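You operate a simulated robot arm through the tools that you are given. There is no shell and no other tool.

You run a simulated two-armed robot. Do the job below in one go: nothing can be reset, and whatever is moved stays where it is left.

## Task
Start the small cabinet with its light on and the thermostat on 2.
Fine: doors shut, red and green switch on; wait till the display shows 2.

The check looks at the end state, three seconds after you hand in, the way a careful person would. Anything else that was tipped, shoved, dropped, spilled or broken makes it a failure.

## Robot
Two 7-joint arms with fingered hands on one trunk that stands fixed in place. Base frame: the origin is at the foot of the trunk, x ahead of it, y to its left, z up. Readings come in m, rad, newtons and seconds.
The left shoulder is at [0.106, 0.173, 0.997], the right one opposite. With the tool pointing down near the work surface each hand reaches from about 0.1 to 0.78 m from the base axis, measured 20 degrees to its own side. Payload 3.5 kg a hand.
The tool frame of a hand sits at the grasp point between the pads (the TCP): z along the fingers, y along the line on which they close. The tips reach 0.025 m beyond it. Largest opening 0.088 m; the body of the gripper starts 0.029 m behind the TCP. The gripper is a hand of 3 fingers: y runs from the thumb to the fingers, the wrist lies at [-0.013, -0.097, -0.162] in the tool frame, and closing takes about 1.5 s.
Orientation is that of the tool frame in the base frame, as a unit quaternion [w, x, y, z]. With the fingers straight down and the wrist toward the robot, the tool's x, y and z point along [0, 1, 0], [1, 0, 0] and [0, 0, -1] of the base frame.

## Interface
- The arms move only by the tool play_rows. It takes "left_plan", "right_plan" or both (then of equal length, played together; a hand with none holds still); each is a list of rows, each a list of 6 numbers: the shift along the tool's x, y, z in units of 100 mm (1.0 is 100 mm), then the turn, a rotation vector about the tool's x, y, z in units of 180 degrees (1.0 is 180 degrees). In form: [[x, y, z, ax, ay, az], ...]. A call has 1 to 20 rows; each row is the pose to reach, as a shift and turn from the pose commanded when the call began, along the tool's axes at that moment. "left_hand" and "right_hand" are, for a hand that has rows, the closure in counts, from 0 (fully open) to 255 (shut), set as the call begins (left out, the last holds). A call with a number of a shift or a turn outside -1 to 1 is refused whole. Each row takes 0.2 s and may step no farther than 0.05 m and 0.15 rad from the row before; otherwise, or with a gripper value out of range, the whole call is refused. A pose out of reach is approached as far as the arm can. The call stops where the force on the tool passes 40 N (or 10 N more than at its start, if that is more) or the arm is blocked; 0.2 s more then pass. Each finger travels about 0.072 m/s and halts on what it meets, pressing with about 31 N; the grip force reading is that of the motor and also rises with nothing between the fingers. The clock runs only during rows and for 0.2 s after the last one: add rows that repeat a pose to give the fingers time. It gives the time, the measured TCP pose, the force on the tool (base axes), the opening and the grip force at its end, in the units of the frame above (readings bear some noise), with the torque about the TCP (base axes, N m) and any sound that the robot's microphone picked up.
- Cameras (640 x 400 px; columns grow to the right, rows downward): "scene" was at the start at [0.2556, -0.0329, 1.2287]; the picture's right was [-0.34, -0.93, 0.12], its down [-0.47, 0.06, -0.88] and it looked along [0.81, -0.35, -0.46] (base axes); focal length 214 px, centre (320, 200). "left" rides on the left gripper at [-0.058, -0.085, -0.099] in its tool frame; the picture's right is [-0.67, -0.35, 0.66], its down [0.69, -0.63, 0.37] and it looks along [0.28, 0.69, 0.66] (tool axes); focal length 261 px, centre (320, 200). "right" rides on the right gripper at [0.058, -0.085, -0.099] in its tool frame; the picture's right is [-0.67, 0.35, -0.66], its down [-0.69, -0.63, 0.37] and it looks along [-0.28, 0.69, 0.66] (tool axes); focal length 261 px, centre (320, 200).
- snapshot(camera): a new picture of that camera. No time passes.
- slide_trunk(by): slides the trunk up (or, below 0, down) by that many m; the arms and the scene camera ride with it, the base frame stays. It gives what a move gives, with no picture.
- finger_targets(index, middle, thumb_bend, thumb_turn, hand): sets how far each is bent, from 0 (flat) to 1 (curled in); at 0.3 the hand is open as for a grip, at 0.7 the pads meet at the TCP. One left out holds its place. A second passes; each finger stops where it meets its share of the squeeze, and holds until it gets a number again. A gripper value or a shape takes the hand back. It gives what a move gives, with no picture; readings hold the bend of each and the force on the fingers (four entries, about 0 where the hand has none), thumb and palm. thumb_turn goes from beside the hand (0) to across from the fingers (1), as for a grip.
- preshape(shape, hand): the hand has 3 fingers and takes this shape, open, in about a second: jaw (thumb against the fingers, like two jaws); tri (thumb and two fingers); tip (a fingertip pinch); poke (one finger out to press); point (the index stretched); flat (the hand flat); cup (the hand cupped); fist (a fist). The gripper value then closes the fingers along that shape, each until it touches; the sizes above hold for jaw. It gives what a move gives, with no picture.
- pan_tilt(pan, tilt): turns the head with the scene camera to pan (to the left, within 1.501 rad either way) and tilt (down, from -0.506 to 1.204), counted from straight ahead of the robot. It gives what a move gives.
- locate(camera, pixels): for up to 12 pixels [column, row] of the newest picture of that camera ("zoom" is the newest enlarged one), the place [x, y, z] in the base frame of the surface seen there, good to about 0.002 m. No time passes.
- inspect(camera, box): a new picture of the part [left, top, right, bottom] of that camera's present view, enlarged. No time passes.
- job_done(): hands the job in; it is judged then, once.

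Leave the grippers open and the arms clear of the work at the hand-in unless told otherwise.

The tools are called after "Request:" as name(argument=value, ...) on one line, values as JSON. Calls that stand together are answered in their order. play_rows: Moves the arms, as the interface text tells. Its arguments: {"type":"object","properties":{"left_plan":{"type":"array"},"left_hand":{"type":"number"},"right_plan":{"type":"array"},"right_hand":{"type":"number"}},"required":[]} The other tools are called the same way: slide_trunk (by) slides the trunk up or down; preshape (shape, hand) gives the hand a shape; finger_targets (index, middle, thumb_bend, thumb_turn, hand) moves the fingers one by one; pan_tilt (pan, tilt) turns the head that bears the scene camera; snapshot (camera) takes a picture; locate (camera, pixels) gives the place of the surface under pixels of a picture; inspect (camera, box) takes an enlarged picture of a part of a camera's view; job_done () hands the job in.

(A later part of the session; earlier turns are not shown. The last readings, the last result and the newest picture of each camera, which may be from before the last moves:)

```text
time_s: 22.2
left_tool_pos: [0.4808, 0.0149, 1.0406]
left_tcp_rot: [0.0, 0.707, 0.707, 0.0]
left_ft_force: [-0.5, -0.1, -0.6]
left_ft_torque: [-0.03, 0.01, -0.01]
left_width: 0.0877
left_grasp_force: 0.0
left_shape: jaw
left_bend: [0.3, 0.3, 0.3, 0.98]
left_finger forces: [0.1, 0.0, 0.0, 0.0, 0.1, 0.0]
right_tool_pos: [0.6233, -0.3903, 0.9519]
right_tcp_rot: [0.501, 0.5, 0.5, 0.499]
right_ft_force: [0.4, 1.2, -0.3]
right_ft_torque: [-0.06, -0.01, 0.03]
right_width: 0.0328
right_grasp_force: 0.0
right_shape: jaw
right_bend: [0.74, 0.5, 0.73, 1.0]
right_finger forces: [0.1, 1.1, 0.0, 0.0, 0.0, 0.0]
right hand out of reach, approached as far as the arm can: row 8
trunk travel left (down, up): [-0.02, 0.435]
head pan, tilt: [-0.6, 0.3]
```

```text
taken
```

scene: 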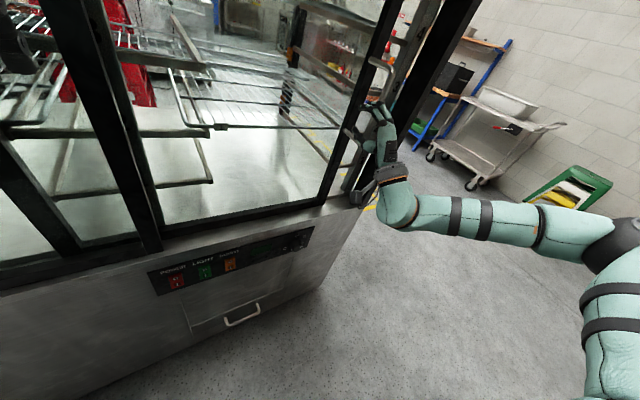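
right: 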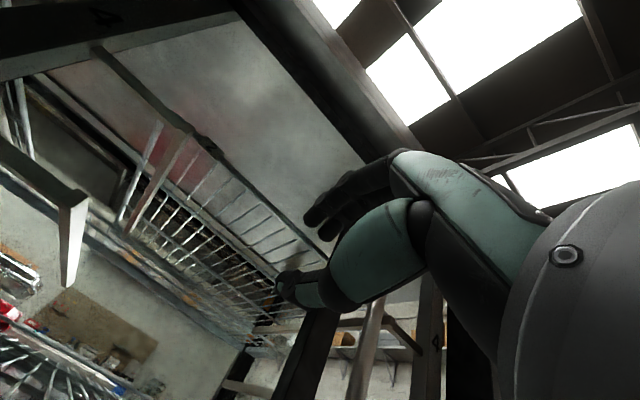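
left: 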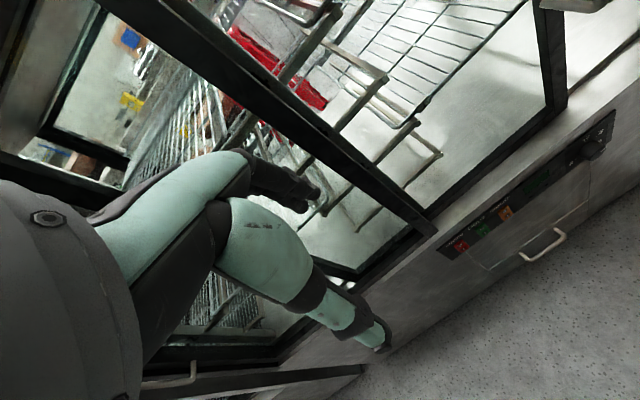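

The door moved well with light force (about 1 N). I keep pushing right another 0.1 m.

Request:
play_rows(right_plan=[[-0.12, 0, 0, 0, 0, 0], [-0.24, 0, 0, 0, 0, 0], [-0.36, 0, 0, 0, 0, 0], [-0.48, 0, 0, 0, 0, 0], [-0.6, 0, 0, 0, 0, 0], [-0.72, 0, 0, 0, 0, 0], [-0.84, 0, 0, 0, 0, 0], [-0.96, 0, 0, 0, 0, 0], [-0.96, 0, 0, 0, 0, 0]])

Request:
snapshot(camera="scene")

```text
time_s: 24.2
left_tool_pos: [0.4816, 0.0156, 1.0421]
left_tcp_rot: [0.0, 0.707, 0.708, 0.0]
left_ft_force: [-0.5, 0.1, -1.5]
left_ft_torque: [0.0, 0.03, -0.04]
left_width: 0.0881
left_grasp_force: 0.0
left_shape: jaw
left_bend: [0.3, 0.3, 0.3, 0.98]
left_finger forces: [0.0, 0.0, 0.0, 0.1, 0.0, 0.1]
right_tool_pos: [0.6255, -0.4863, 0.9525]
right_tcp_rot: [0.5, 0.499, 0.501, 0.5]
right_ft_force: [0.6, 0.3, -0.5]
right_ft_torque: [-0.02, 0.0, 0.0]
right_width: 0.0332
right_grasp_force: 0.1
right_shape: jaw
right_bend: [0.74, 0.5, 0.73, 1.0]
right_finger forces: [0.0, 0.2, 0.0, 0.1, 0.1, 0.0]
right hand out of reach, approached as far as the arm can: row 1, 2, 3
trunk travel left (down, up): [-0.02, 0.435]
head pan, tilt: [-0.6, 0.3]
```

```text
taken
```

scene: 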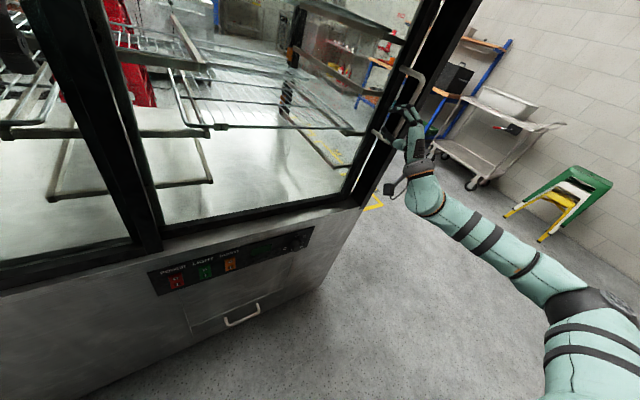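

The door is nearly at the post. I push another 0.04 m; at the stop the force should rise.

Request:
play_rows(right_plan=[[-0.1, 0, 0, 0, 0, 0], [-0.2, 0, 0, 0, 0, 0], [-0.3, 0, 0, 0, 0, 0], [-0.4, 0, 0, 0, 0, 0], [-0.4, 0, 0, 0, 0, 0]])

Request:
inspect(camera="scene", box=[300, 60, 460, 260])

```text
time_s: 25.4
left_tool_pos: [0.4802, 0.0174, 1.0405]
left_tcp_rot: [0.001, 0.707, 0.708, -0.002]
left_ft_force: [-0.4, -0.1, -0.3]
left_ft_torque: [0.06, -0.01, -0.03]
left_width: 0.0878
left_grasp_force: 0.1
left_shape: jaw
left_bend: [0.3, 0.3, 0.3, 0.98]
left_finger forces: [0.0, 0.1, 0.1, 0.0, 0.1, 0.1]
right_tool_pos: [0.6267, -0.5244, 0.9588]
right_tcp_rot: [0.506, 0.53, 0.482, 0.481]
right_ft_force: [-2.5, 19.2, -5.8]
right_ft_torque: [-0.68, -0.08, -0.08]
right_width: 0.0323
right_grasp_force: 0.0
right_shape: jaw
right_bend: [0.74, 0.52, 0.73, 1.0]
right_finger forces: [0.0, 21.1, 0.0, 0.0, 0.0, 0.0]
right hand out of reach, approached as far as the arm can: row 3, 4
trunk travel left (down, up): [-0.02, 0.435]
head pan, tilt: [-0.6, 0.3]
```

```text
2.00 times, centred on (380, 160) of scene
```

zoom: 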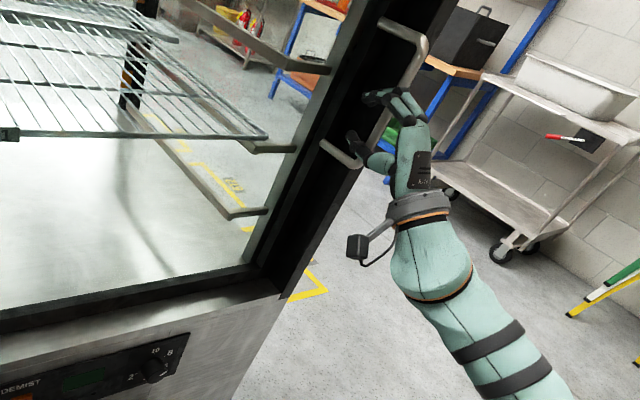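

Force rose to 19 N against the stop. I back the hand off 3 cm to the left, then pull it straight back 0.1 m (toward the robot), and check the gap.

Request:
play_rows(right_plan=[[0.15, 0, 0, 0, 0, 0], [0.3, 0, 0, 0, 0, 0], [0.3, 0, -0.15, 0, 0, 0], [0.3, 0, -0.3, 0, 0, 0], [0.3, 0, -0.5, 0, 0, 0], [0.3, 0, -0.7, 0, 0, 0], [0.3, 0, -0.9, 0, 0, 0]])

Request:
snapshot(camera="scene")

Request:
inspect(camera="scene", box=[300, 60, 460, 260])

```text
time_s: 27.0
left_tool_pos: [0.4807, 0.015, 1.0421]
left_tcp_rot: [0.0, 0.707, 0.707, 0.0]
left_ft_force: [0.2, -0.2, 0.1]
left_ft_torque: [-0.03, 0.02, 0.05]
left_width: 0.0877
left_grasp_force: 0.1
left_shape: jaw
left_bend: [0.3, 0.3, 0.3, 0.98]
left_finger forces: [0.1, 0.0, 0.1, 0.1, 0.0, 0.1]
right_tool_pos: [0.5348, -0.4947, 0.9521]
right_tcp_rot: [0.501, 0.499, 0.5, 0.501]
right_ft_force: [0.1, 0.8, -0.2]
right_ft_torque: [-0.02, -0.03, 0.03]
right_width: 0.0327
right_grasp_force: 0.1
right_shape: jaw
right_bend: [0.74, 0.5, 0.73, 1.0]
right_finger forces: [0.0, 0.0, 0.0, 0.0, 0.0, 0.0]
trunk travel left (down, up): [-0.02, 0.435]
head pan, tilt: [-0.6, 0.3]
```

```text
taken
```

scene: 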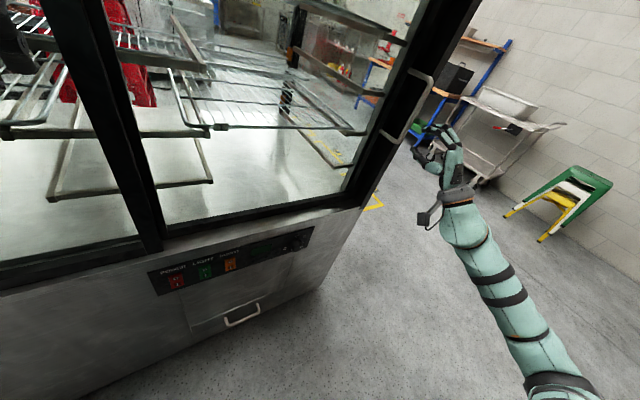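

```text
2.00 times, centred on (380, 160) of scene
```

zoom: 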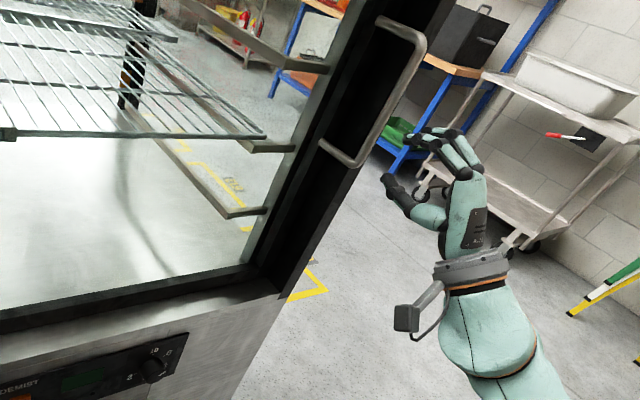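

The door stile appears to meet the post. I zoom on the joint near (365,190) and measure.

Request:
inspect(camera="scene", box=[335, 150, 399, 214])

Request:
inspect(camera="scene", box=[370, 20, 450, 120])

```text
6.25 times, centred on (367, 182) of scene
```

zoom: 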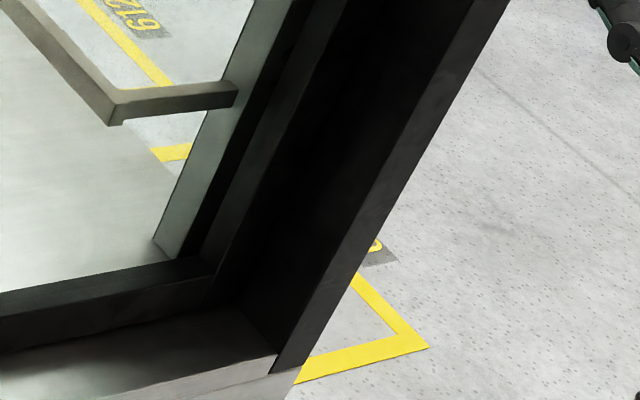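

```text
4.00 times, centred on (410, 70) of scene
```

zoom: 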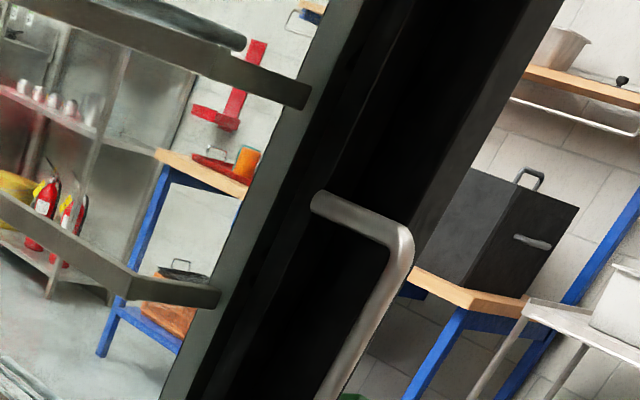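

The right door is shut against the post. Now I check the left door: turn the head left.

Request:
pan_tilt(pan=0.65, tilt=0.3)

Request:
snapshot(camera="scene")

Request:
snapshot(camera="left")

```text
time_s: 28.4
left_tool_pos: [0.4794, 0.0156, 1.0418]
left_tcp_rot: [0.0, 0.707, 0.708, 0.0]
left_ft_force: [0.6, -0.4, -0.6]
left_ft_torque: [0.01, -0.02, 0.01]
left_width: 0.0876
left_grasp_force: 0.0
left_shape: jaw
left_bend: [0.3, 0.3, 0.3, 0.98]
left_finger forces: [0.0, 0.0, 0.0, 0.0, 0.1, 0.0]
right_tool_pos: [0.5361, -0.4953, 0.9523]
right_tcp_rot: [0.501, 0.498, 0.501, 0.501]
right_ft_force: [-0.5, -0.2, 0.5]
right_ft_torque: [0.02, -0.01, -0.04]
right_width: 0.033
right_grasp_force: 0.0
right_shape: jaw
right_bend: [0.74, 0.5, 0.73, 1.0]
right_finger forces: [0.0, 0.0, 0.1, 0.0, 0.0, 0.1]
trunk travel left (down, up): [-0.02, 0.435]
head pan, tilt: [0.649, 0.3]
```

```text
taken
```

scene: 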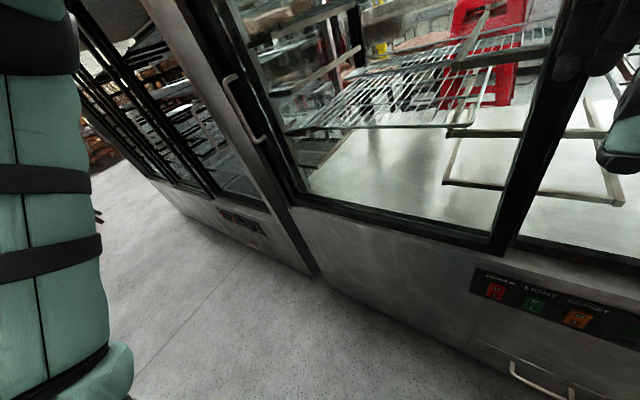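

```text
taken
```

left: 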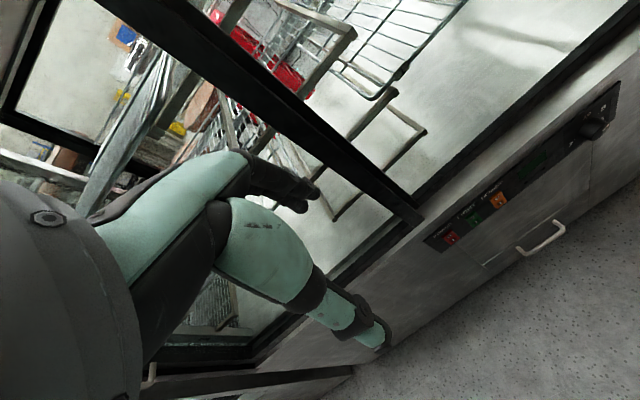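

The left door's handle is near (245,105). I zoom on its left edge and the left post to check for a gap.

Request:
inspect(camera="scene", box=[200, 60, 360, 220])

Request:
inspect(camera="scene", box=[270, 150, 350, 230])

Request:
locate(camera="zoom", pixels=[[60, 200], [110, 200], [150, 200], [190, 200], [250, 200], [100, 330], [150, 330], [200, 320], [250, 350], [300, 250], [400, 350], [160, 450]])

```text
2.50 times, centred on (280, 140) of scene
```

zoom: 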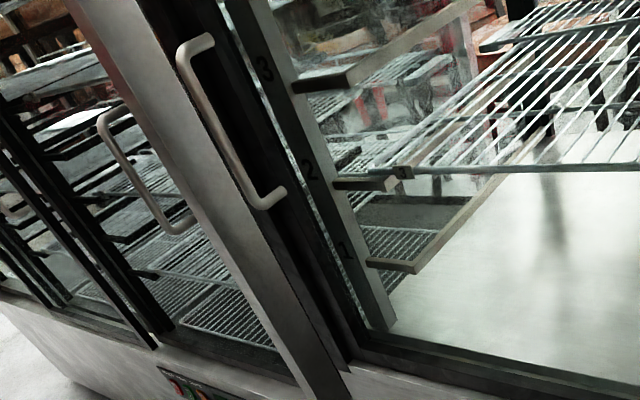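

```text
5.00 times, centred on (310, 190) of scene
```

zoom: 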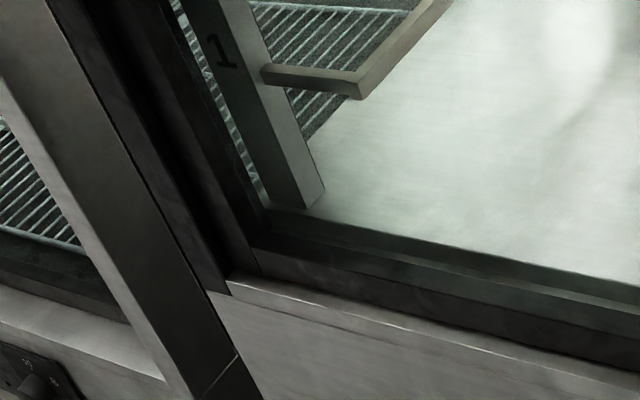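

```text
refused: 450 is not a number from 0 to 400
```

The left door's stile seems flush with its post. I verify with depth points across the joint.

Request:
locate(camera="zoom", pixels=[[60, 120], [110, 120], [130, 120], [150, 120], [165, 120], [180, 120], [195, 120], [215, 120], [230, 240], [245, 260], [300, 260], [215, 285]])

Request:
inspect(camera="scene", box=[280, 180, 312, 212])

```text
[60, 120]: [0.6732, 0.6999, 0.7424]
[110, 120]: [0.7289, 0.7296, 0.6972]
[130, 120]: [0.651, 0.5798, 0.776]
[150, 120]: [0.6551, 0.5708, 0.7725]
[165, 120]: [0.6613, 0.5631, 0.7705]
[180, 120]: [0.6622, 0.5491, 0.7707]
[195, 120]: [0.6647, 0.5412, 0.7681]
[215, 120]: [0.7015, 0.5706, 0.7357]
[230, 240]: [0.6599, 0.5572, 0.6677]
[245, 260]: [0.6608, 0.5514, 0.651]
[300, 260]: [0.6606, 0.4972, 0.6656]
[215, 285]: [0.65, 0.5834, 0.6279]
```

```text
12.50 times, centred on (296, 196) of scene
```

zoom: 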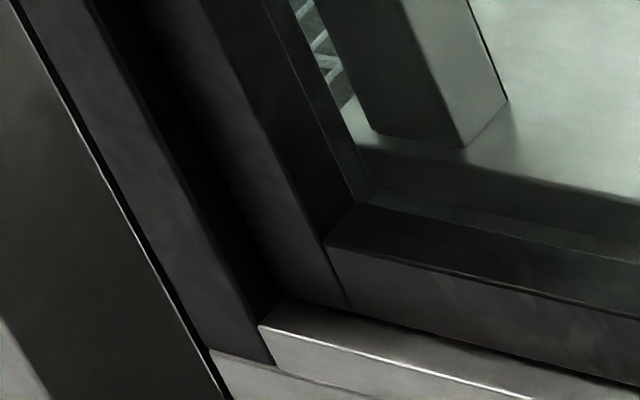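

Both doors are now shut. For the panel, the hand must point forward at z≈0.545; I'll roll the right hand +90° about its pointing axis (thumb-left, neutral pose) while pulling back a bit left and down, clear of the cabinet.

Request:
play_rows(right_plan=[[0.05, 0, -0.05, 0, 0, 0.04545], [0.1, 0, -0.1, 0, 0, 0.0909], [0.15, 0, -0.15, 0, 0, 0.13636], [0.2, 0, -0.2, 0, 0, 0.1818], [0.25, 0, -0.25, 0, 0, 0.22727], [0.3, 0, -0.3, 0, 0, 0.2727], [0.35, 0, -0.35, 0, 0, 0.31818], [0.4, 0, -0.4, 0, 0, 0.3636], [0.45, 0, -0.45, 0, 0, 0.40909], [0.5, 0, -0.5, 0, 0, 0.4545], [0.5, 0, -0.5, 0, 0, 0.5], [0.5, 0, -0.5, 0, 0, 0.5]])

Request:
pan_tilt(pan=-0.6, tilt=0.5)

Request:
snapshot(camera="scene")

```text
time_s: 31.0
left_tool_pos: [0.4809, 0.0153, 1.0421]
left_tcp_rot: [0.0, 0.706, 0.708, 0.0]
left_ft_force: [0.4, -0.3, 0.2]
left_ft_torque: [0.01, 0.04, -0.01]
left_width: 0.0879
left_grasp_force: 0.2
left_shape: jaw
left_bend: [0.3, 0.3, 0.3, 0.98]
left_finger forces: [0.0, 0.0, 0.1, 0.0, 0.1, 0.0]
right_tool_pos: [0.5067, -0.4662, 0.9591]
right_tcp_rot: [-0.001, 0.706, 0.001, 0.708]
right_ft_force: [0.7, 0.1, 0.0]
right_ft_torque: [0.0, 0.03, 0.03]
right_width: 0.0326
right_grasp_force: 0.0
right_shape: jaw
right_bend: [0.74, 0.5, 0.73, 1.0]
right_finger forces: [0.0, 0.0, 0.0, 0.1, 0.1, 0.0]
right hand out of reach, approached as far as the arm can: row 7, 8, 9, 10, 11, 12
trunk travel left (down, up): [-0.02, 0.435]
head pan, tilt: [0.649, 0.3]
```

```text
time_s: 32.5
left_tool_pos: [0.4808, 0.0152, 1.0419]
left_tcp_rot: [0.0, 0.706, 0.708, 0.0]
left_ft_force: [-0.9, -0.8, -0.1]
left_ft_torque: [0.02, -0.03, -0.01]
left_width: 0.0876
left_grasp_force: 0.1
left_shape: jaw
left_bend: [0.3, 0.3, 0.3, 0.98]
left_finger forces: [0.1, 0.0, 0.0, 0.1, 0.1, 0.1]
right_tool_pos: [0.5066, -0.4658, 0.9578]
right_tcp_rot: [0.0, 0.706, 0.001, 0.708]
right_ft_force: [-0.9, 0.3, 0.4]
right_ft_torque: [-0.01, 0.02, 0.0]
right_width: 0.0327
right_grasp_force: 0.1
right_shape: jaw
right_bend: [0.74, 0.5, 0.73, 1.0]
right_finger forces: [0.0, 0.0, 0.0, 0.1, 0.0, 0.1]
trunk travel left (down, up): [-0.02, 0.435]
head pan, tilt: [-0.6, 0.499]
```

```text
taken
```

scene: 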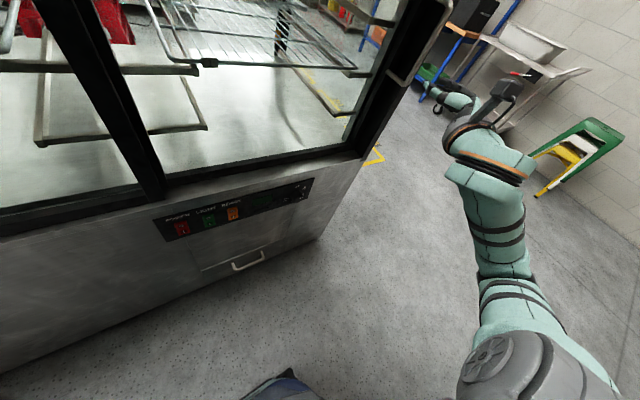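

The hand points forward with roll 90° at (0.507,−0.466,0.958). I move it down 0.1 m and left 0.1 m toward the knob's line.

Request:
play_rows(right_plan=[[-0.2, -0.2, 0, 0, 0, 0], [-0.4, -0.4, 0, 0, 0, 0], [-0.6, -0.6, 0, 0, 0, 0], [-0.8, -0.8, 0, 0, 0, 0], [-1.0, -1.0, 0, 0, 0, 0], [-1.0, -1.0, 0, 0, 0, 0]])

Request:
play_rows(right_plan=[[-0.2, 0, 0, 0, 0, 0], [-0.4, 0, 0, 0, 0, 0], [-0.6, 0, 0, 0, 0, 0], [-0.8, 0, 0, 0, 0, 0], [-1.0, 0, 0, 0, 0, 0], [-1.0, 0, 0, 0, 0, 0]])

Request:
snapshot(camera="scene")

```text
time_s: 33.9
left_tool_pos: [0.4798, 0.0158, 1.0429]
left_tcp_rot: [0.0, 0.706, 0.708, -0.001]
left_ft_force: [0.5, -1.0, 0.9]
left_ft_torque: [0.02, 0.01, -0.02]
left_width: 0.0876
left_grasp_force: 0.1
left_shape: jaw
left_bend: [0.3, 0.3, 0.3, 0.98]
left_finger forces: [0.0, 0.1, 0.0, 0.0, 0.0, 0.0]
right_tool_pos: [0.5443, -0.3781, 0.838]
right_tcp_rot: [0.0, 0.707, 0.001, 0.708]
right_ft_force: [-1.0, -0.2, 0.6]
right_ft_torque: [0.01, 0.05, -0.02]
right_width: 0.0332
right_grasp_force: 0.1
right_shape: jaw
right_bend: [0.74, 0.5, 0.73, 1.0]
right_finger forces: [0.0, 0.1, 0.0, 0.1, 0.0, 0.0]
right hand out of reach, approached as far as the arm can: row 1, 2, 3, 4, 5, 6
trunk travel left (down, up): [-0.02, 0.435]
head pan, tilt: [-0.6, 0.499]
```

```text
time_s: 35.2
left_tool_pos: [0.4799, 0.0167, 1.0412]
left_tcp_rot: [0.0, 0.707, 0.707, 0.0]
left_ft_force: [-0.1, 0.2, 0.1]
left_ft_torque: [0.01, 0.03, -0.02]
left_width: 0.0876
left_grasp_force: 0.1
left_shape: jaw
left_bend: [0.3, 0.3, 0.3, 0.98]
left_finger forces: [0.0, 0.1, 0.0, 0.0, 0.0, 0.0]
right_tool_pos: [0.5438, -0.3804, 0.7369]
right_tcp_rot: [0.001, 0.707, 0.001, 0.707]
right_ft_force: [-0.9, -0.6, 0.5]
right_ft_torque: [-0.01, 0.04, -0.01]
right_width: 0.0328
right_grasp_force: 0.0
right_shape: jaw
right_bend: [0.74, 0.5, 0.73, 1.0]
right_finger forces: [0.0, 0.0, 0.1, 0.1, 0.0, 0.0]
trunk travel left (down, up): [-0.02, 0.435]
head pan, tilt: [-0.6, 0.499]
```

```text
taken
```

scene: 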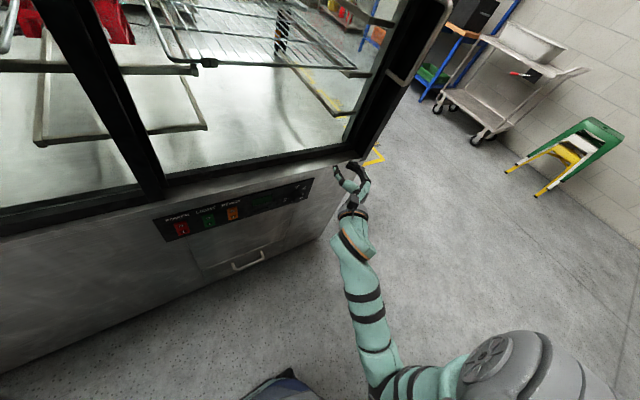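

Reachable now: TCP (0.544,−0.380,0.737). I set the poke shape here, in free space, and look where the index tip is.

Request:
preshape(hand="right", shape="poke")

Request:
inspect(camera="scene", box=[310, 140, 410, 240])

Request:
snapshot(camera="right")

```text
time_s: 36.1
left_tool_pos: [0.48, 0.0157, 1.0416]
left_tcp_rot: [0.0, 0.706, 0.708, 0.0]
left_ft_force: [0.9, 0.4, 0.1]
left_ft_torque: [0.0, -0.03, 0.02]
left_width: 0.0878
left_grasp_force: 0.1
left_shape: jaw
left_bend: [0.3, 0.3, 0.3, 0.98]
left_finger forces: [0.0, 0.0, 0.0, 0.2, 0.0, 0.1]
right_tool_pos: [0.5429, -0.381, 0.7371]
right_tcp_rot: [0.0, 0.707, 0.001, 0.708]
right_ft_force: [0.3, -0.4, 0.9]
right_ft_torque: [0.0, 0.01, -0.01]
right_width: 0.0
right_grasp_force: 0.1
right_shape: poke
right_bend: [0.7, 0.7, 1.0, 1.0]
right_finger forces: [0.0, 0.0, 0.1, 0.0, 0.0, 0.0]
trunk travel left (down, up): [-0.02, 0.435]
head pan, tilt: [-0.6, 0.499]
```

```text
4.00 times, centred on (360, 190) of scene
```

zoom: 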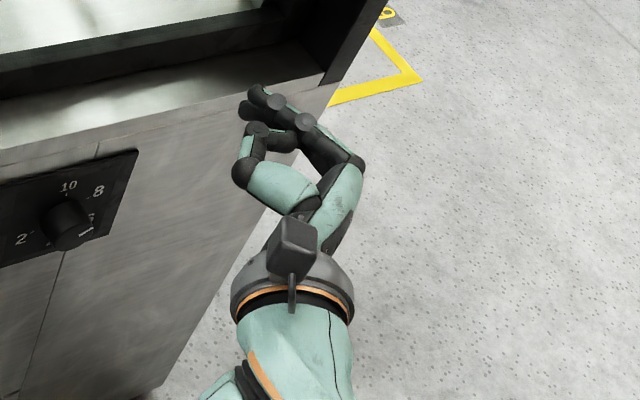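

```text
taken
```

right: 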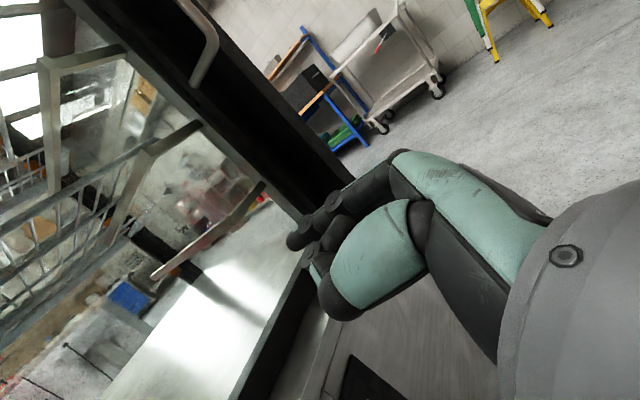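

I zoom on the fingers from the scene camera and measure the tip points.

Request:
inspect(camera="scene", box=[362, 155, 402, 185])

Request:
inspect(camera="scene", box=[365, 155, 405, 195])

Request:
inspect(camera="right", box=[270, 160, 400, 340])

```text
13.33 times, centred on (382, 170) of scene
```

zoom: 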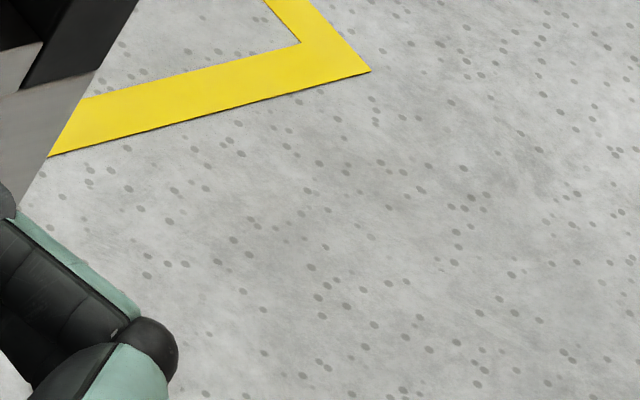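

```text
10.00 times, centred on (385, 175) of scene
```

zoom: 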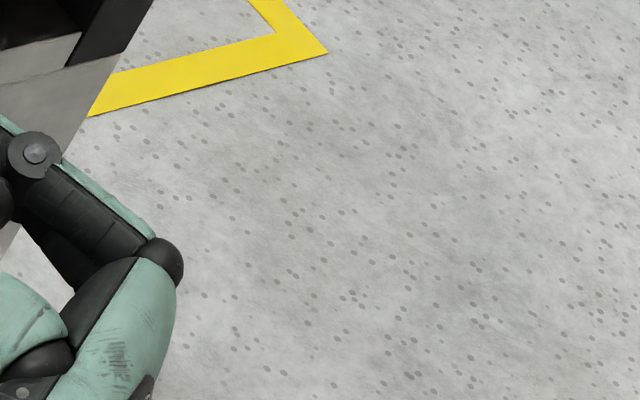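

```text
2.22 times, centred on (335, 250) of right
```

zoom: 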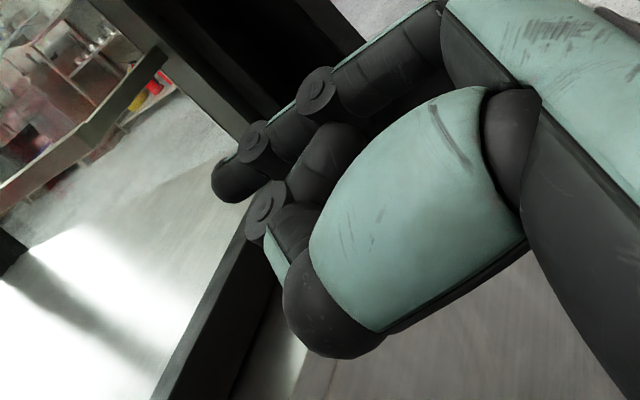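

The tip lies near scene pixel (344,164). I zoom there.

Request:
inspect(camera="scene", box=[325, 150, 389, 190])

Request:
locate(camera="zoom", pixels=[[185, 115], [170, 150], [215, 150], [190, 205], [255, 140], [310, 195], [150, 230], [260, 230], [130, 90], [180, 95], [380, 290], [160, 280]])

```text
10.00 times, centred on (357, 170) of scene
```

zoom: 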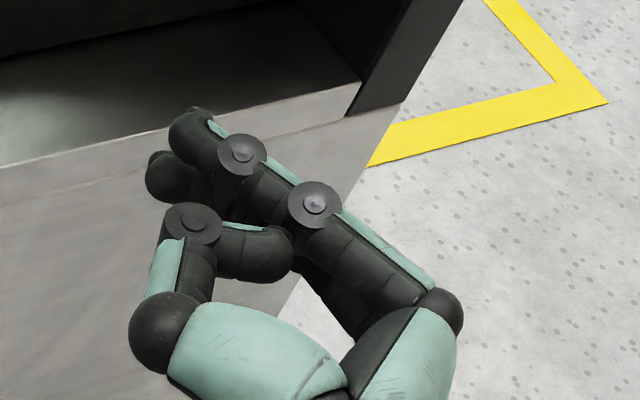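

```text
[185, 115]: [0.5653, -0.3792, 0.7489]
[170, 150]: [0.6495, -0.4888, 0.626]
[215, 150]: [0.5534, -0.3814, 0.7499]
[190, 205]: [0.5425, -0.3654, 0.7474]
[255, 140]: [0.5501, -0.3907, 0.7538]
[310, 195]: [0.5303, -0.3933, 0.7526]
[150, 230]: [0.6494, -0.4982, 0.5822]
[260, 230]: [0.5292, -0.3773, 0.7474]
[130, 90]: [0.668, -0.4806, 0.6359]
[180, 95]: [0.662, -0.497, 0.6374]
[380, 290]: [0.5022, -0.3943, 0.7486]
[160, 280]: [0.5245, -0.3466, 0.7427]
```

Two fingers seem extended, index on top and middle just beneath. For a small rocker I want only the index, so I curl the middle fully and look again.

Request:
finger_targets(hand="right", index=0.7, middle=1.0, thumb_bend=1.0)

Request:
inspect(camera="scene", box=[325, 150, 389, 190])

Request:
inspect(camera="right", box=[270, 160, 400, 340])

```text
time_s: 37.1
left_tool_pos: [0.4792, 0.0167, 1.041]
left_tcp_rot: [0.0, 0.706, 0.708, 0.0]
left_ft_force: [0.0, 0.3, 0.1]
left_ft_torque: [-0.01, 0.0, -0.04]
left_width: 0.0878
left_grasp_force: 0.0
left_shape: jaw
left_bend: [0.3, 0.3, 0.3, 0.98]
left_finger forces: [0.0, 0.0, 0.0, 0.1, 0.0, 0.1]
right_tool_pos: [0.5446, -0.3811, 0.738]
right_tcp_rot: [0.0, 0.707, 0.001, 0.708]
right_ft_force: [0.9, 0.2, 0.5]
right_ft_torque: [-0.01, 0.02, -0.02]
right_width: 0.0144
right_grasp_force: 0.0
right_shape: fingers
right_bend: [0.44, 1.0, 0.99, 1.0]
right_finger forces: [0.1, 0.0, 0.0, 0.0, 0.0, 0.0]
trunk travel left (down, up): [-0.02, 0.435]
head pan, tilt: [-0.6, 0.499]
```

```text
10.00 times, centred on (357, 170) of scene
```

zoom: 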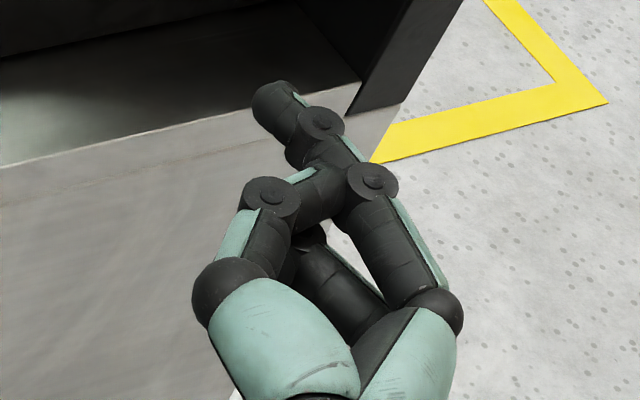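

```text
2.22 times, centred on (335, 250) of right
```

zoom: 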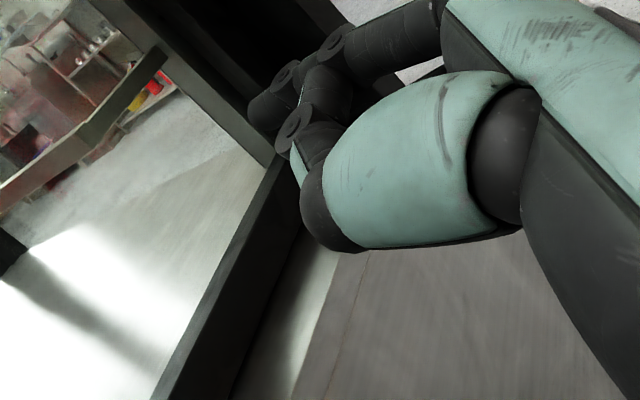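

The middle is curled and the index sticks out (bend 0.44, resting on the thumb). I measure its tip.

Request:
inspect(camera="scene", box=[325, 150, 389, 190])

Request:
locate(camera="zoom", pixels=[[262, 100], [275, 90], [268, 125], [285, 115], [300, 100], [325, 125], [350, 170], [280, 195], [375, 180], [300, 150]])

```text
10.00 times, centred on (357, 170) of scene
```

zoom: 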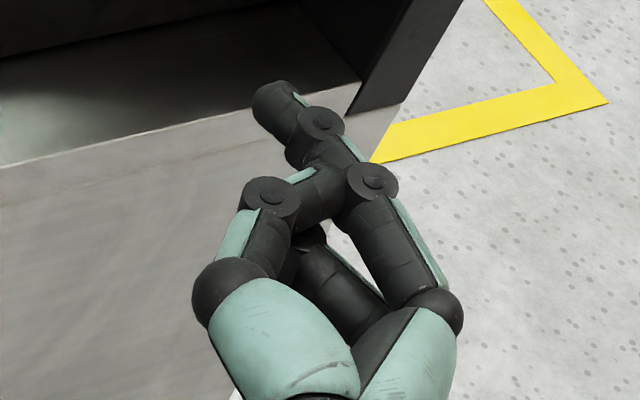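

```text
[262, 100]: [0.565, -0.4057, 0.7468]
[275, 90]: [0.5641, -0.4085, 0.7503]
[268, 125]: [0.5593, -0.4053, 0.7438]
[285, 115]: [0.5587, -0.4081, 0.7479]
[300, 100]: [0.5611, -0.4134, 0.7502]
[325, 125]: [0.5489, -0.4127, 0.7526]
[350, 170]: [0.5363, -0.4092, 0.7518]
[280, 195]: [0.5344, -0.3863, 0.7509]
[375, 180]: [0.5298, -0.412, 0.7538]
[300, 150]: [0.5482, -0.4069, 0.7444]
```

Index tip is offset from the TCP by about +0.023 forward, −0.026 in y (right), +0.005 up. Now a fresh zoom on the switches for precise positions.

Request:
pan_tilt(pan=-0.3, tilt=0.8)

Request:
snapshot(camera="scene")

```text
time_s: 38.0
left_tool_pos: [0.4807, 0.0158, 1.0411]
left_tcp_rot: [0.0, 0.707, 0.707, 0.0]
left_ft_force: [-0.5, -0.5, 1.0]
left_ft_torque: [0.01, 0.0, 0.0]
left_width: 0.088
left_grasp_force: 0.0
left_shape: jaw
left_bend: [0.3, 0.3, 0.3, 0.98]
left_finger forces: [0.0, 0.0, 0.0, 0.0, 0.1, 0.1]
right_tool_pos: [0.5429, -0.3825, 0.7377]
right_tcp_rot: [0.0, 0.706, 0.002, 0.708]
right_ft_force: [-0.1, 0.2, -0.1]
right_ft_torque: [0.0, 0.01, -0.06]
right_width: 0.0138
right_grasp_force: 0.1
right_shape: fingers
right_bend: [0.44, 1.0, 0.99, 1.0]
right_finger forces: [0.1, 0.1, 0.1, 0.1, 0.0, 0.0]
trunk travel left (down, up): [-0.02, 0.435]
head pan, tilt: [-0.3, 0.799]
```

```text
taken
```

scene: 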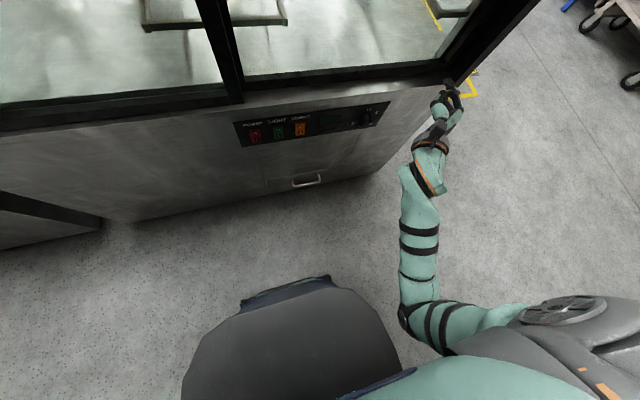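

Request:
inspect(camera="scene", box=[236, 112, 316, 152])

Request:
locate(camera="zoom", pixels=[[160, 140], [155, 165], [155, 190], [155, 215], [340, 130], [340, 155], [342, 180], [345, 205], [515, 115], [515, 140], [518, 165], [520, 190]])

```text
8.00 times, centred on (276, 132) of scene
```

zoom: 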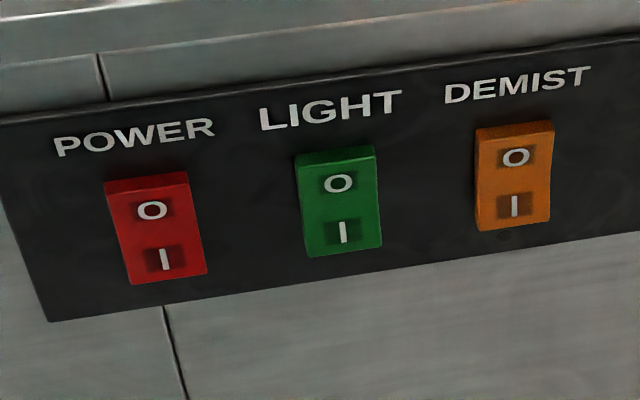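

```text
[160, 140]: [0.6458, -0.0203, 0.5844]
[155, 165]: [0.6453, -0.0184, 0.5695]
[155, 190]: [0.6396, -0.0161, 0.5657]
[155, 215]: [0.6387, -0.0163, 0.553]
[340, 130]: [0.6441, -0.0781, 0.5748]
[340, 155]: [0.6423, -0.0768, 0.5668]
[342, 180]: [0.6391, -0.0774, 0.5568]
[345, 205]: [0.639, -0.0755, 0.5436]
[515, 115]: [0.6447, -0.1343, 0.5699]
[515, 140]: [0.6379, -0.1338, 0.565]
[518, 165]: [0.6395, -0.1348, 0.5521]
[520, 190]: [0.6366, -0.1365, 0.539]
```

Request:
locate(camera="zoom", pixels=[[160, 240], [165, 260], [168, 275], [343, 225], [345, 240], [347, 250], [516, 205], [516, 215], [516, 224], [120, 240], [200, 250], [380, 230]])

Request:
inspect(camera="scene", box=[245, 122, 269, 146])

Request:
inspect(camera="scene", box=[288, 118, 312, 142])

```text
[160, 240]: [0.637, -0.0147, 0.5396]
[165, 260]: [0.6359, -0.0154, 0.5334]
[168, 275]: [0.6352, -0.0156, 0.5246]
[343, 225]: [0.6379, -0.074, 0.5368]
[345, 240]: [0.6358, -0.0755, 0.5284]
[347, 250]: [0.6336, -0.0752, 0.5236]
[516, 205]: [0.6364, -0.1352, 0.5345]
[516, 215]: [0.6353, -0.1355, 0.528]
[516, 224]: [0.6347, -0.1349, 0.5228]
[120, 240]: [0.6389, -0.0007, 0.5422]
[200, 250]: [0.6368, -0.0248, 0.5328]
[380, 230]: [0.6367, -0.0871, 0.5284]
```

```text
16.00 times, centred on (257, 134) of scene
```

zoom: 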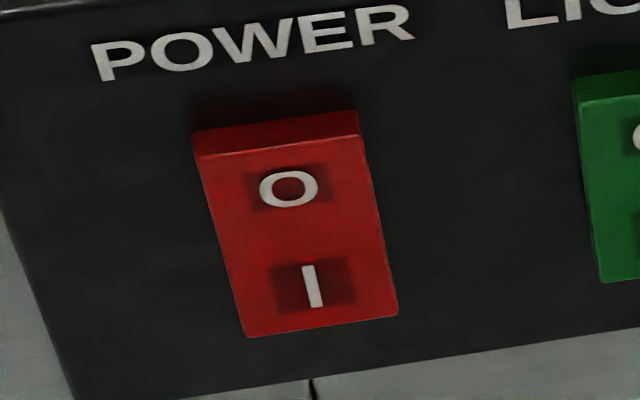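

```text
16.00 times, centred on (300, 130) of scene
```

zoom: 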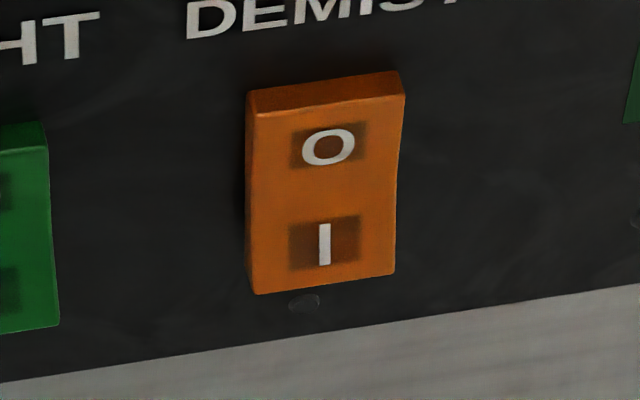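

All three rockers have the O side pressed in and the I side out (x≈0.635 at the bottom): all off. I'll press I on green and red. Moving the hand toward the front of the switches: two moves of 0.1 m down and 0.1 m left, watching.

Request:
play_rows(right_plan=[[-0.2, -0.2, 0, 0, 0, 0], [-0.4, -0.4, 0, 0, 0, 0], [-0.6, -0.6, 0, 0, 0, 0], [-0.8, -0.8, 0, 0, 0, 0], [-1.0, -1.0, 0, 0, 0, 0], [-1.0, -1.0, 0, 0, 0, 0]])

Request:
play_rows(right_plan=[[-0.2, -0.2, 0, 0, 0, 0], [-0.4, -0.4, 0, 0, 0, 0], [-0.6, -0.6, 0, 0, 0, 0], [-0.8, -0.8, 0, 0, 0, 0], [-1.0, -1.0, 0, 0, 0, 0], [-1.0, -1.0, 0, 0, 0, 0]])

Request:
snapshot(camera="scene")

```text
time_s: 38.6
left_tool_pos: [0.4802, 0.0158, 1.0425]
left_tcp_rot: [0.0, 0.707, 0.707, -0.001]
left_ft_force: [-0.3, 0.8, 0.0]
left_ft_torque: [0.02, -0.03, 0.01]
left_width: 0.0875
left_grasp_force: 0.2
left_shape: jaw
left_bend: [0.3, 0.3, 0.3, 0.98]
left_finger forces: [0.0, 0.0, 0.0, 0.0, 0.0, 0.1]
right_tool_pos: [0.5515, -0.3689, 0.7294]
right_tcp_rot: [0.078, 0.695, 0.111, 0.706]
right_ft_force: [0.4, -0.1, -0.2]
right_ft_torque: [0.02, -0.01, 0.03]
right_width: 0.0138
right_grasp_force: 0.2
right_shape: fingers
right_bend: [0.44, 1.0, 0.99, 1.0]
right_finger forces: [0.0, 0.0, 0.0, 0.0, 0.0, 0.0]
trunk travel left (down, up): [-0.02, 0.435]
head pan, tilt: [-0.3, 0.799]
stopped in row 3 (right hand): the arm was blocked; the commanded pose is now the measured one
```

```text
time_s: 39.1
left_tool_pos: [0.4788, 0.0162, 1.0425]
left_tcp_rot: [0.001, 0.707, 0.708, 0.001]
left_ft_force: [-0.3, -0.4, 0.7]
left_ft_torque: [0.0, 0.0, 0.0]
left_width: 0.0876
left_grasp_force: 0.1
left_shape: jaw
left_bend: [0.3, 0.3, 0.3, 0.98]
left_finger forces: [0.1, 0.0, 0.0, 0.1, 0.0, 0.0]
right_tool_pos: [0.5572, -0.3824, 0.7367]
right_tcp_rot: [0.155, 0.674, 0.211, 0.691]
right_ft_force: [-0.3, 0.6, -0.8]
right_ft_torque: [-0.02, 0.0, -0.04]
right_width: 0.0134
right_grasp_force: 0.1
right_shape: fingers
right_bend: [0.44, 1.0, 0.99, 1.0]
right_finger forces: [0.1, 0.1, 0.1, 0.0, 0.0, 0.0]
right hand out of reach, approached as far as the arm can: row 2
trunk travel left (down, up): [-0.02, 0.435]
head pan, tilt: [-0.3, 0.799]
stopped in row 2 (right hand): the arm was blocked; the commanded pose is now the measured one
```

```text
taken
```

scene: 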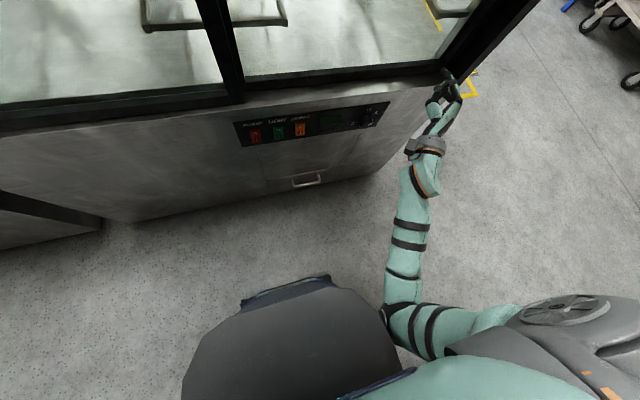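

The arm was blocked without tool force: the elbow near (395,312) may be touching the robot's own body near (390,360). I locate those points.

Request:
locate(camera="scene", pixels=[[395, 312], [400, 290], [430, 330], [380, 340], [370, 372], [300, 300], [240, 310], [410, 230], [430, 180], [440, 145], [460, 90], [520, 300]])

Request:
inspect(camera="scene", box=[360, 60, 520, 160])

```text
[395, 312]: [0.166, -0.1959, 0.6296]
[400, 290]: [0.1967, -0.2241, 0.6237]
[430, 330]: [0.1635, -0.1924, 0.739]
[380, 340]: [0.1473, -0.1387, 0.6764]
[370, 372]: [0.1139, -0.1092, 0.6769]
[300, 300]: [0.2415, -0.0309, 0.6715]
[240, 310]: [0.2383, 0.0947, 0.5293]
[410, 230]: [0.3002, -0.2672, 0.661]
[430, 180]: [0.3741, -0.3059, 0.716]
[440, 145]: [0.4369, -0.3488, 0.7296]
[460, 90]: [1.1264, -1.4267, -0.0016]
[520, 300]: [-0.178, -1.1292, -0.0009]
```

```text
4.00 times, centred on (440, 110) of scene
```

zoom: 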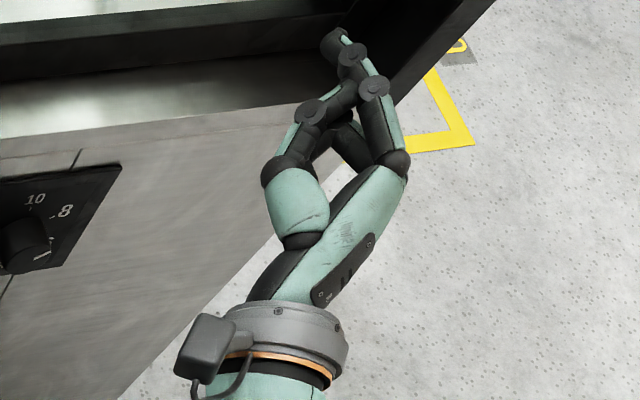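

The elbow (0.166,−0.196,0.63) leans on the robot's own torso. A palm-down, 45°-pitched hand pose keeps the elbow out, so I turn the hand to that (72° in 11 rows), lifting slightly and backing off 3 cm.

Request:
play_rows(right_plan=[[0.016, 0.027, -0.029, 0.0194, -0.0139, -0.0277], [0.031, 0.055, -0.057, 0.0388, -0.0278, -0.0554], [0.047, 0.082, -0.086, 0.0582, -0.0418, -0.0831], [0.063, 0.11, -0.115, 0.0776, -0.0557, -0.1108], [0.079, 0.137, -0.144, 0.097, -0.0696, -0.1385], [0.094, 0.165, -0.172, 0.1163, -0.0835, -0.1663], [0.11, 0.192, -0.201, 0.1357, -0.0974, -0.194], [0.126, 0.22, -0.23, 0.1551, -0.1113, -0.2217], [0.142, 0.247, -0.259, 0.1745, -0.1253, -0.2494], [0.157, 0.275, -0.287, 0.1939, -0.1392, -0.2771], [0.173, 0.302, -0.316, 0.2133, -0.1531, -0.3048], [0.173, 0.302, -0.316, 0.2133, -0.1531, -0.3048]])

Request:
snapshot(camera="scene")

```text
time_s: 41.7
left_tool_pos: [0.4794, 0.0152, 1.0412]
left_tcp_rot: [0.0, 0.706, 0.708, 0.0]
left_ft_force: [0.2, -0.4, -0.2]
left_ft_torque: [0.0, 0.03, 0.01]
left_width: 0.0875
left_grasp_force: 0.1
left_shape: jaw
left_bend: [0.3, 0.3, 0.3, 0.98]
left_finger forces: [0.0, 0.1, 0.0, 0.0, 0.0, 0.1]
right_tool_pos: [0.5287, -0.4015, 0.7645]
right_tcp_rot: [0.269, 0.654, 0.654, 0.27]
right_ft_force: [0.5, -0.3, 0.1]
right_ft_torque: [0.01, 0.02, 0.06]
right_width: 0.0135
right_grasp_force: 0.1
right_shape: fingers
right_bend: [0.44, 1.0, 0.98, 1.0]
right_finger forces: [0.1, 0.1, 0.0, 0.0, 0.1, 0.0]
trunk travel left (down, up): [-0.02, 0.435]
head pan, tilt: [-0.3, 0.799]
```

```text
taken
```

scene: 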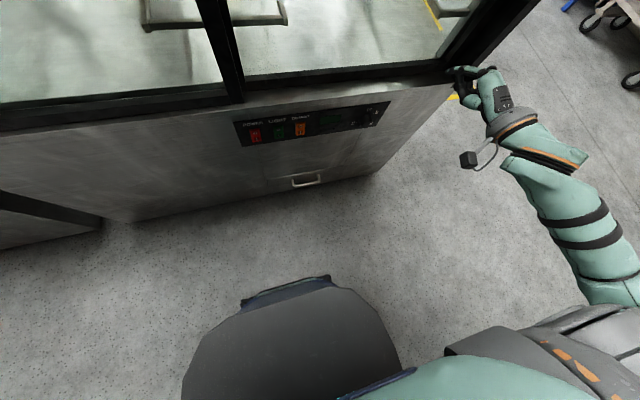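

Elbow is out now; pose is exact: (0.529,−0.402,0.765), pitched 45°. The index tip is then ~0.035 m ahead of the TCP at the same height. I move left 0.1 and down 0.1 m, twice.

Request:
play_rows(right_plan=[[0.2, -0.1414, 0.1414, 0, 0, 0], [0.4, -0.2828, 0.2828, 0, 0, 0], [0.6, -0.4243, 0.4243, 0, 0, 0], [0.8, -0.5657, 0.5657, 0, 0, 0], [1.0, -0.7071, 0.7071, 0, 0, 0], [1.0, -0.7071, 0.7071, 0, 0, 0]])

Request:
play_rows(right_plan=[[0.2, -0.1414, 0.1414, 0, 0, 0], [0.4, -0.2828, 0.2828, 0, 0, 0], [0.6, -0.4243, 0.4243, 0, 0, 0], [0.8, -0.5657, 0.5657, 0, 0, 0], [1.0, -0.7071, 0.7071, 0, 0, 0], [1.0, -0.7071, 0.7071, 0, 0, 0]])

Request:
snapshot(camera="scene")

```text
time_s: 43.1
left_tool_pos: [0.4802, 0.0148, 1.0427]
left_tcp_rot: [0.0, 0.707, 0.708, 0.0]
left_ft_force: [0.5, -0.5, -0.3]
left_ft_torque: [0.02, 0.0, -0.03]
left_width: 0.0878
left_grasp_force: 0.2
left_shape: jaw
left_bend: [0.3, 0.3, 0.3, 0.98]
left_finger forces: [0.0, 0.0, 0.0, 0.0, 0.1, 0.0]
right_tool_pos: [0.5259, -0.3007, 0.6641]
right_tcp_rot: [0.269, 0.654, 0.653, 0.271]
right_ft_force: [0.5, 0.4, -0.9]
right_ft_torque: [0.01, -0.01, 0.01]
right_width: 0.0134
right_grasp_force: 0.1
right_shape: fingers
right_bend: [0.44, 1.0, 0.98, 1.0]
right_finger forces: [0.1, 0.1, 0.0, 0.0, 0.0, 0.0]
trunk travel left (down, up): [-0.02, 0.435]
head pan, tilt: [-0.3, 0.799]
```

```text
time_s: 44.5
left_tool_pos: [0.4801, 0.0159, 1.0423]
left_tcp_rot: [0.0, 0.707, 0.707, 0.0]
left_ft_force: [-0.7, -0.9, -0.2]
left_ft_torque: [-0.02, 0.01, 0.0]
left_width: 0.0878
left_grasp_force: 0.2
left_shape: jaw
left_bend: [0.3, 0.3, 0.3, 0.98]
left_finger forces: [0.0, 0.0, 0.0, 0.0, 0.0, 0.0]
right_tool_pos: [0.5276, -0.2002, 0.565]
right_tcp_rot: [0.27, 0.654, 0.653, 0.27]
right_ft_force: [-0.2, 0.1, -0.1]
right_ft_torque: [-0.02, 0.02, 0.0]
right_width: 0.0132
right_grasp_force: 0.1
right_shape: fingers
right_bend: [0.44, 1.0, 0.98, 1.0]
right_finger forces: [0.0, 0.0, 0.0, 0.0, 0.0, 0.0]
trunk travel left (down, up): [-0.02, 0.435]
head pan, tilt: [-0.3, 0.799]
```

```text
taken
```

scene: 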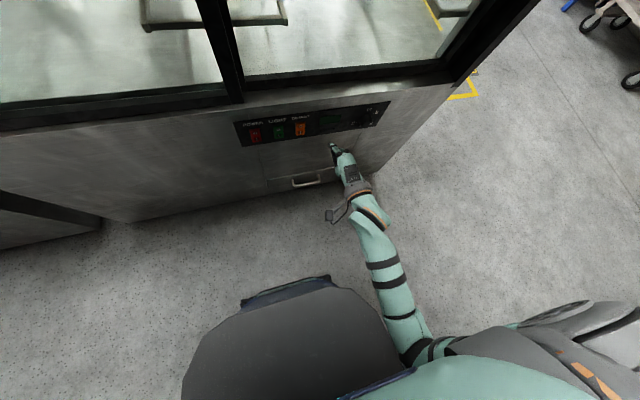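

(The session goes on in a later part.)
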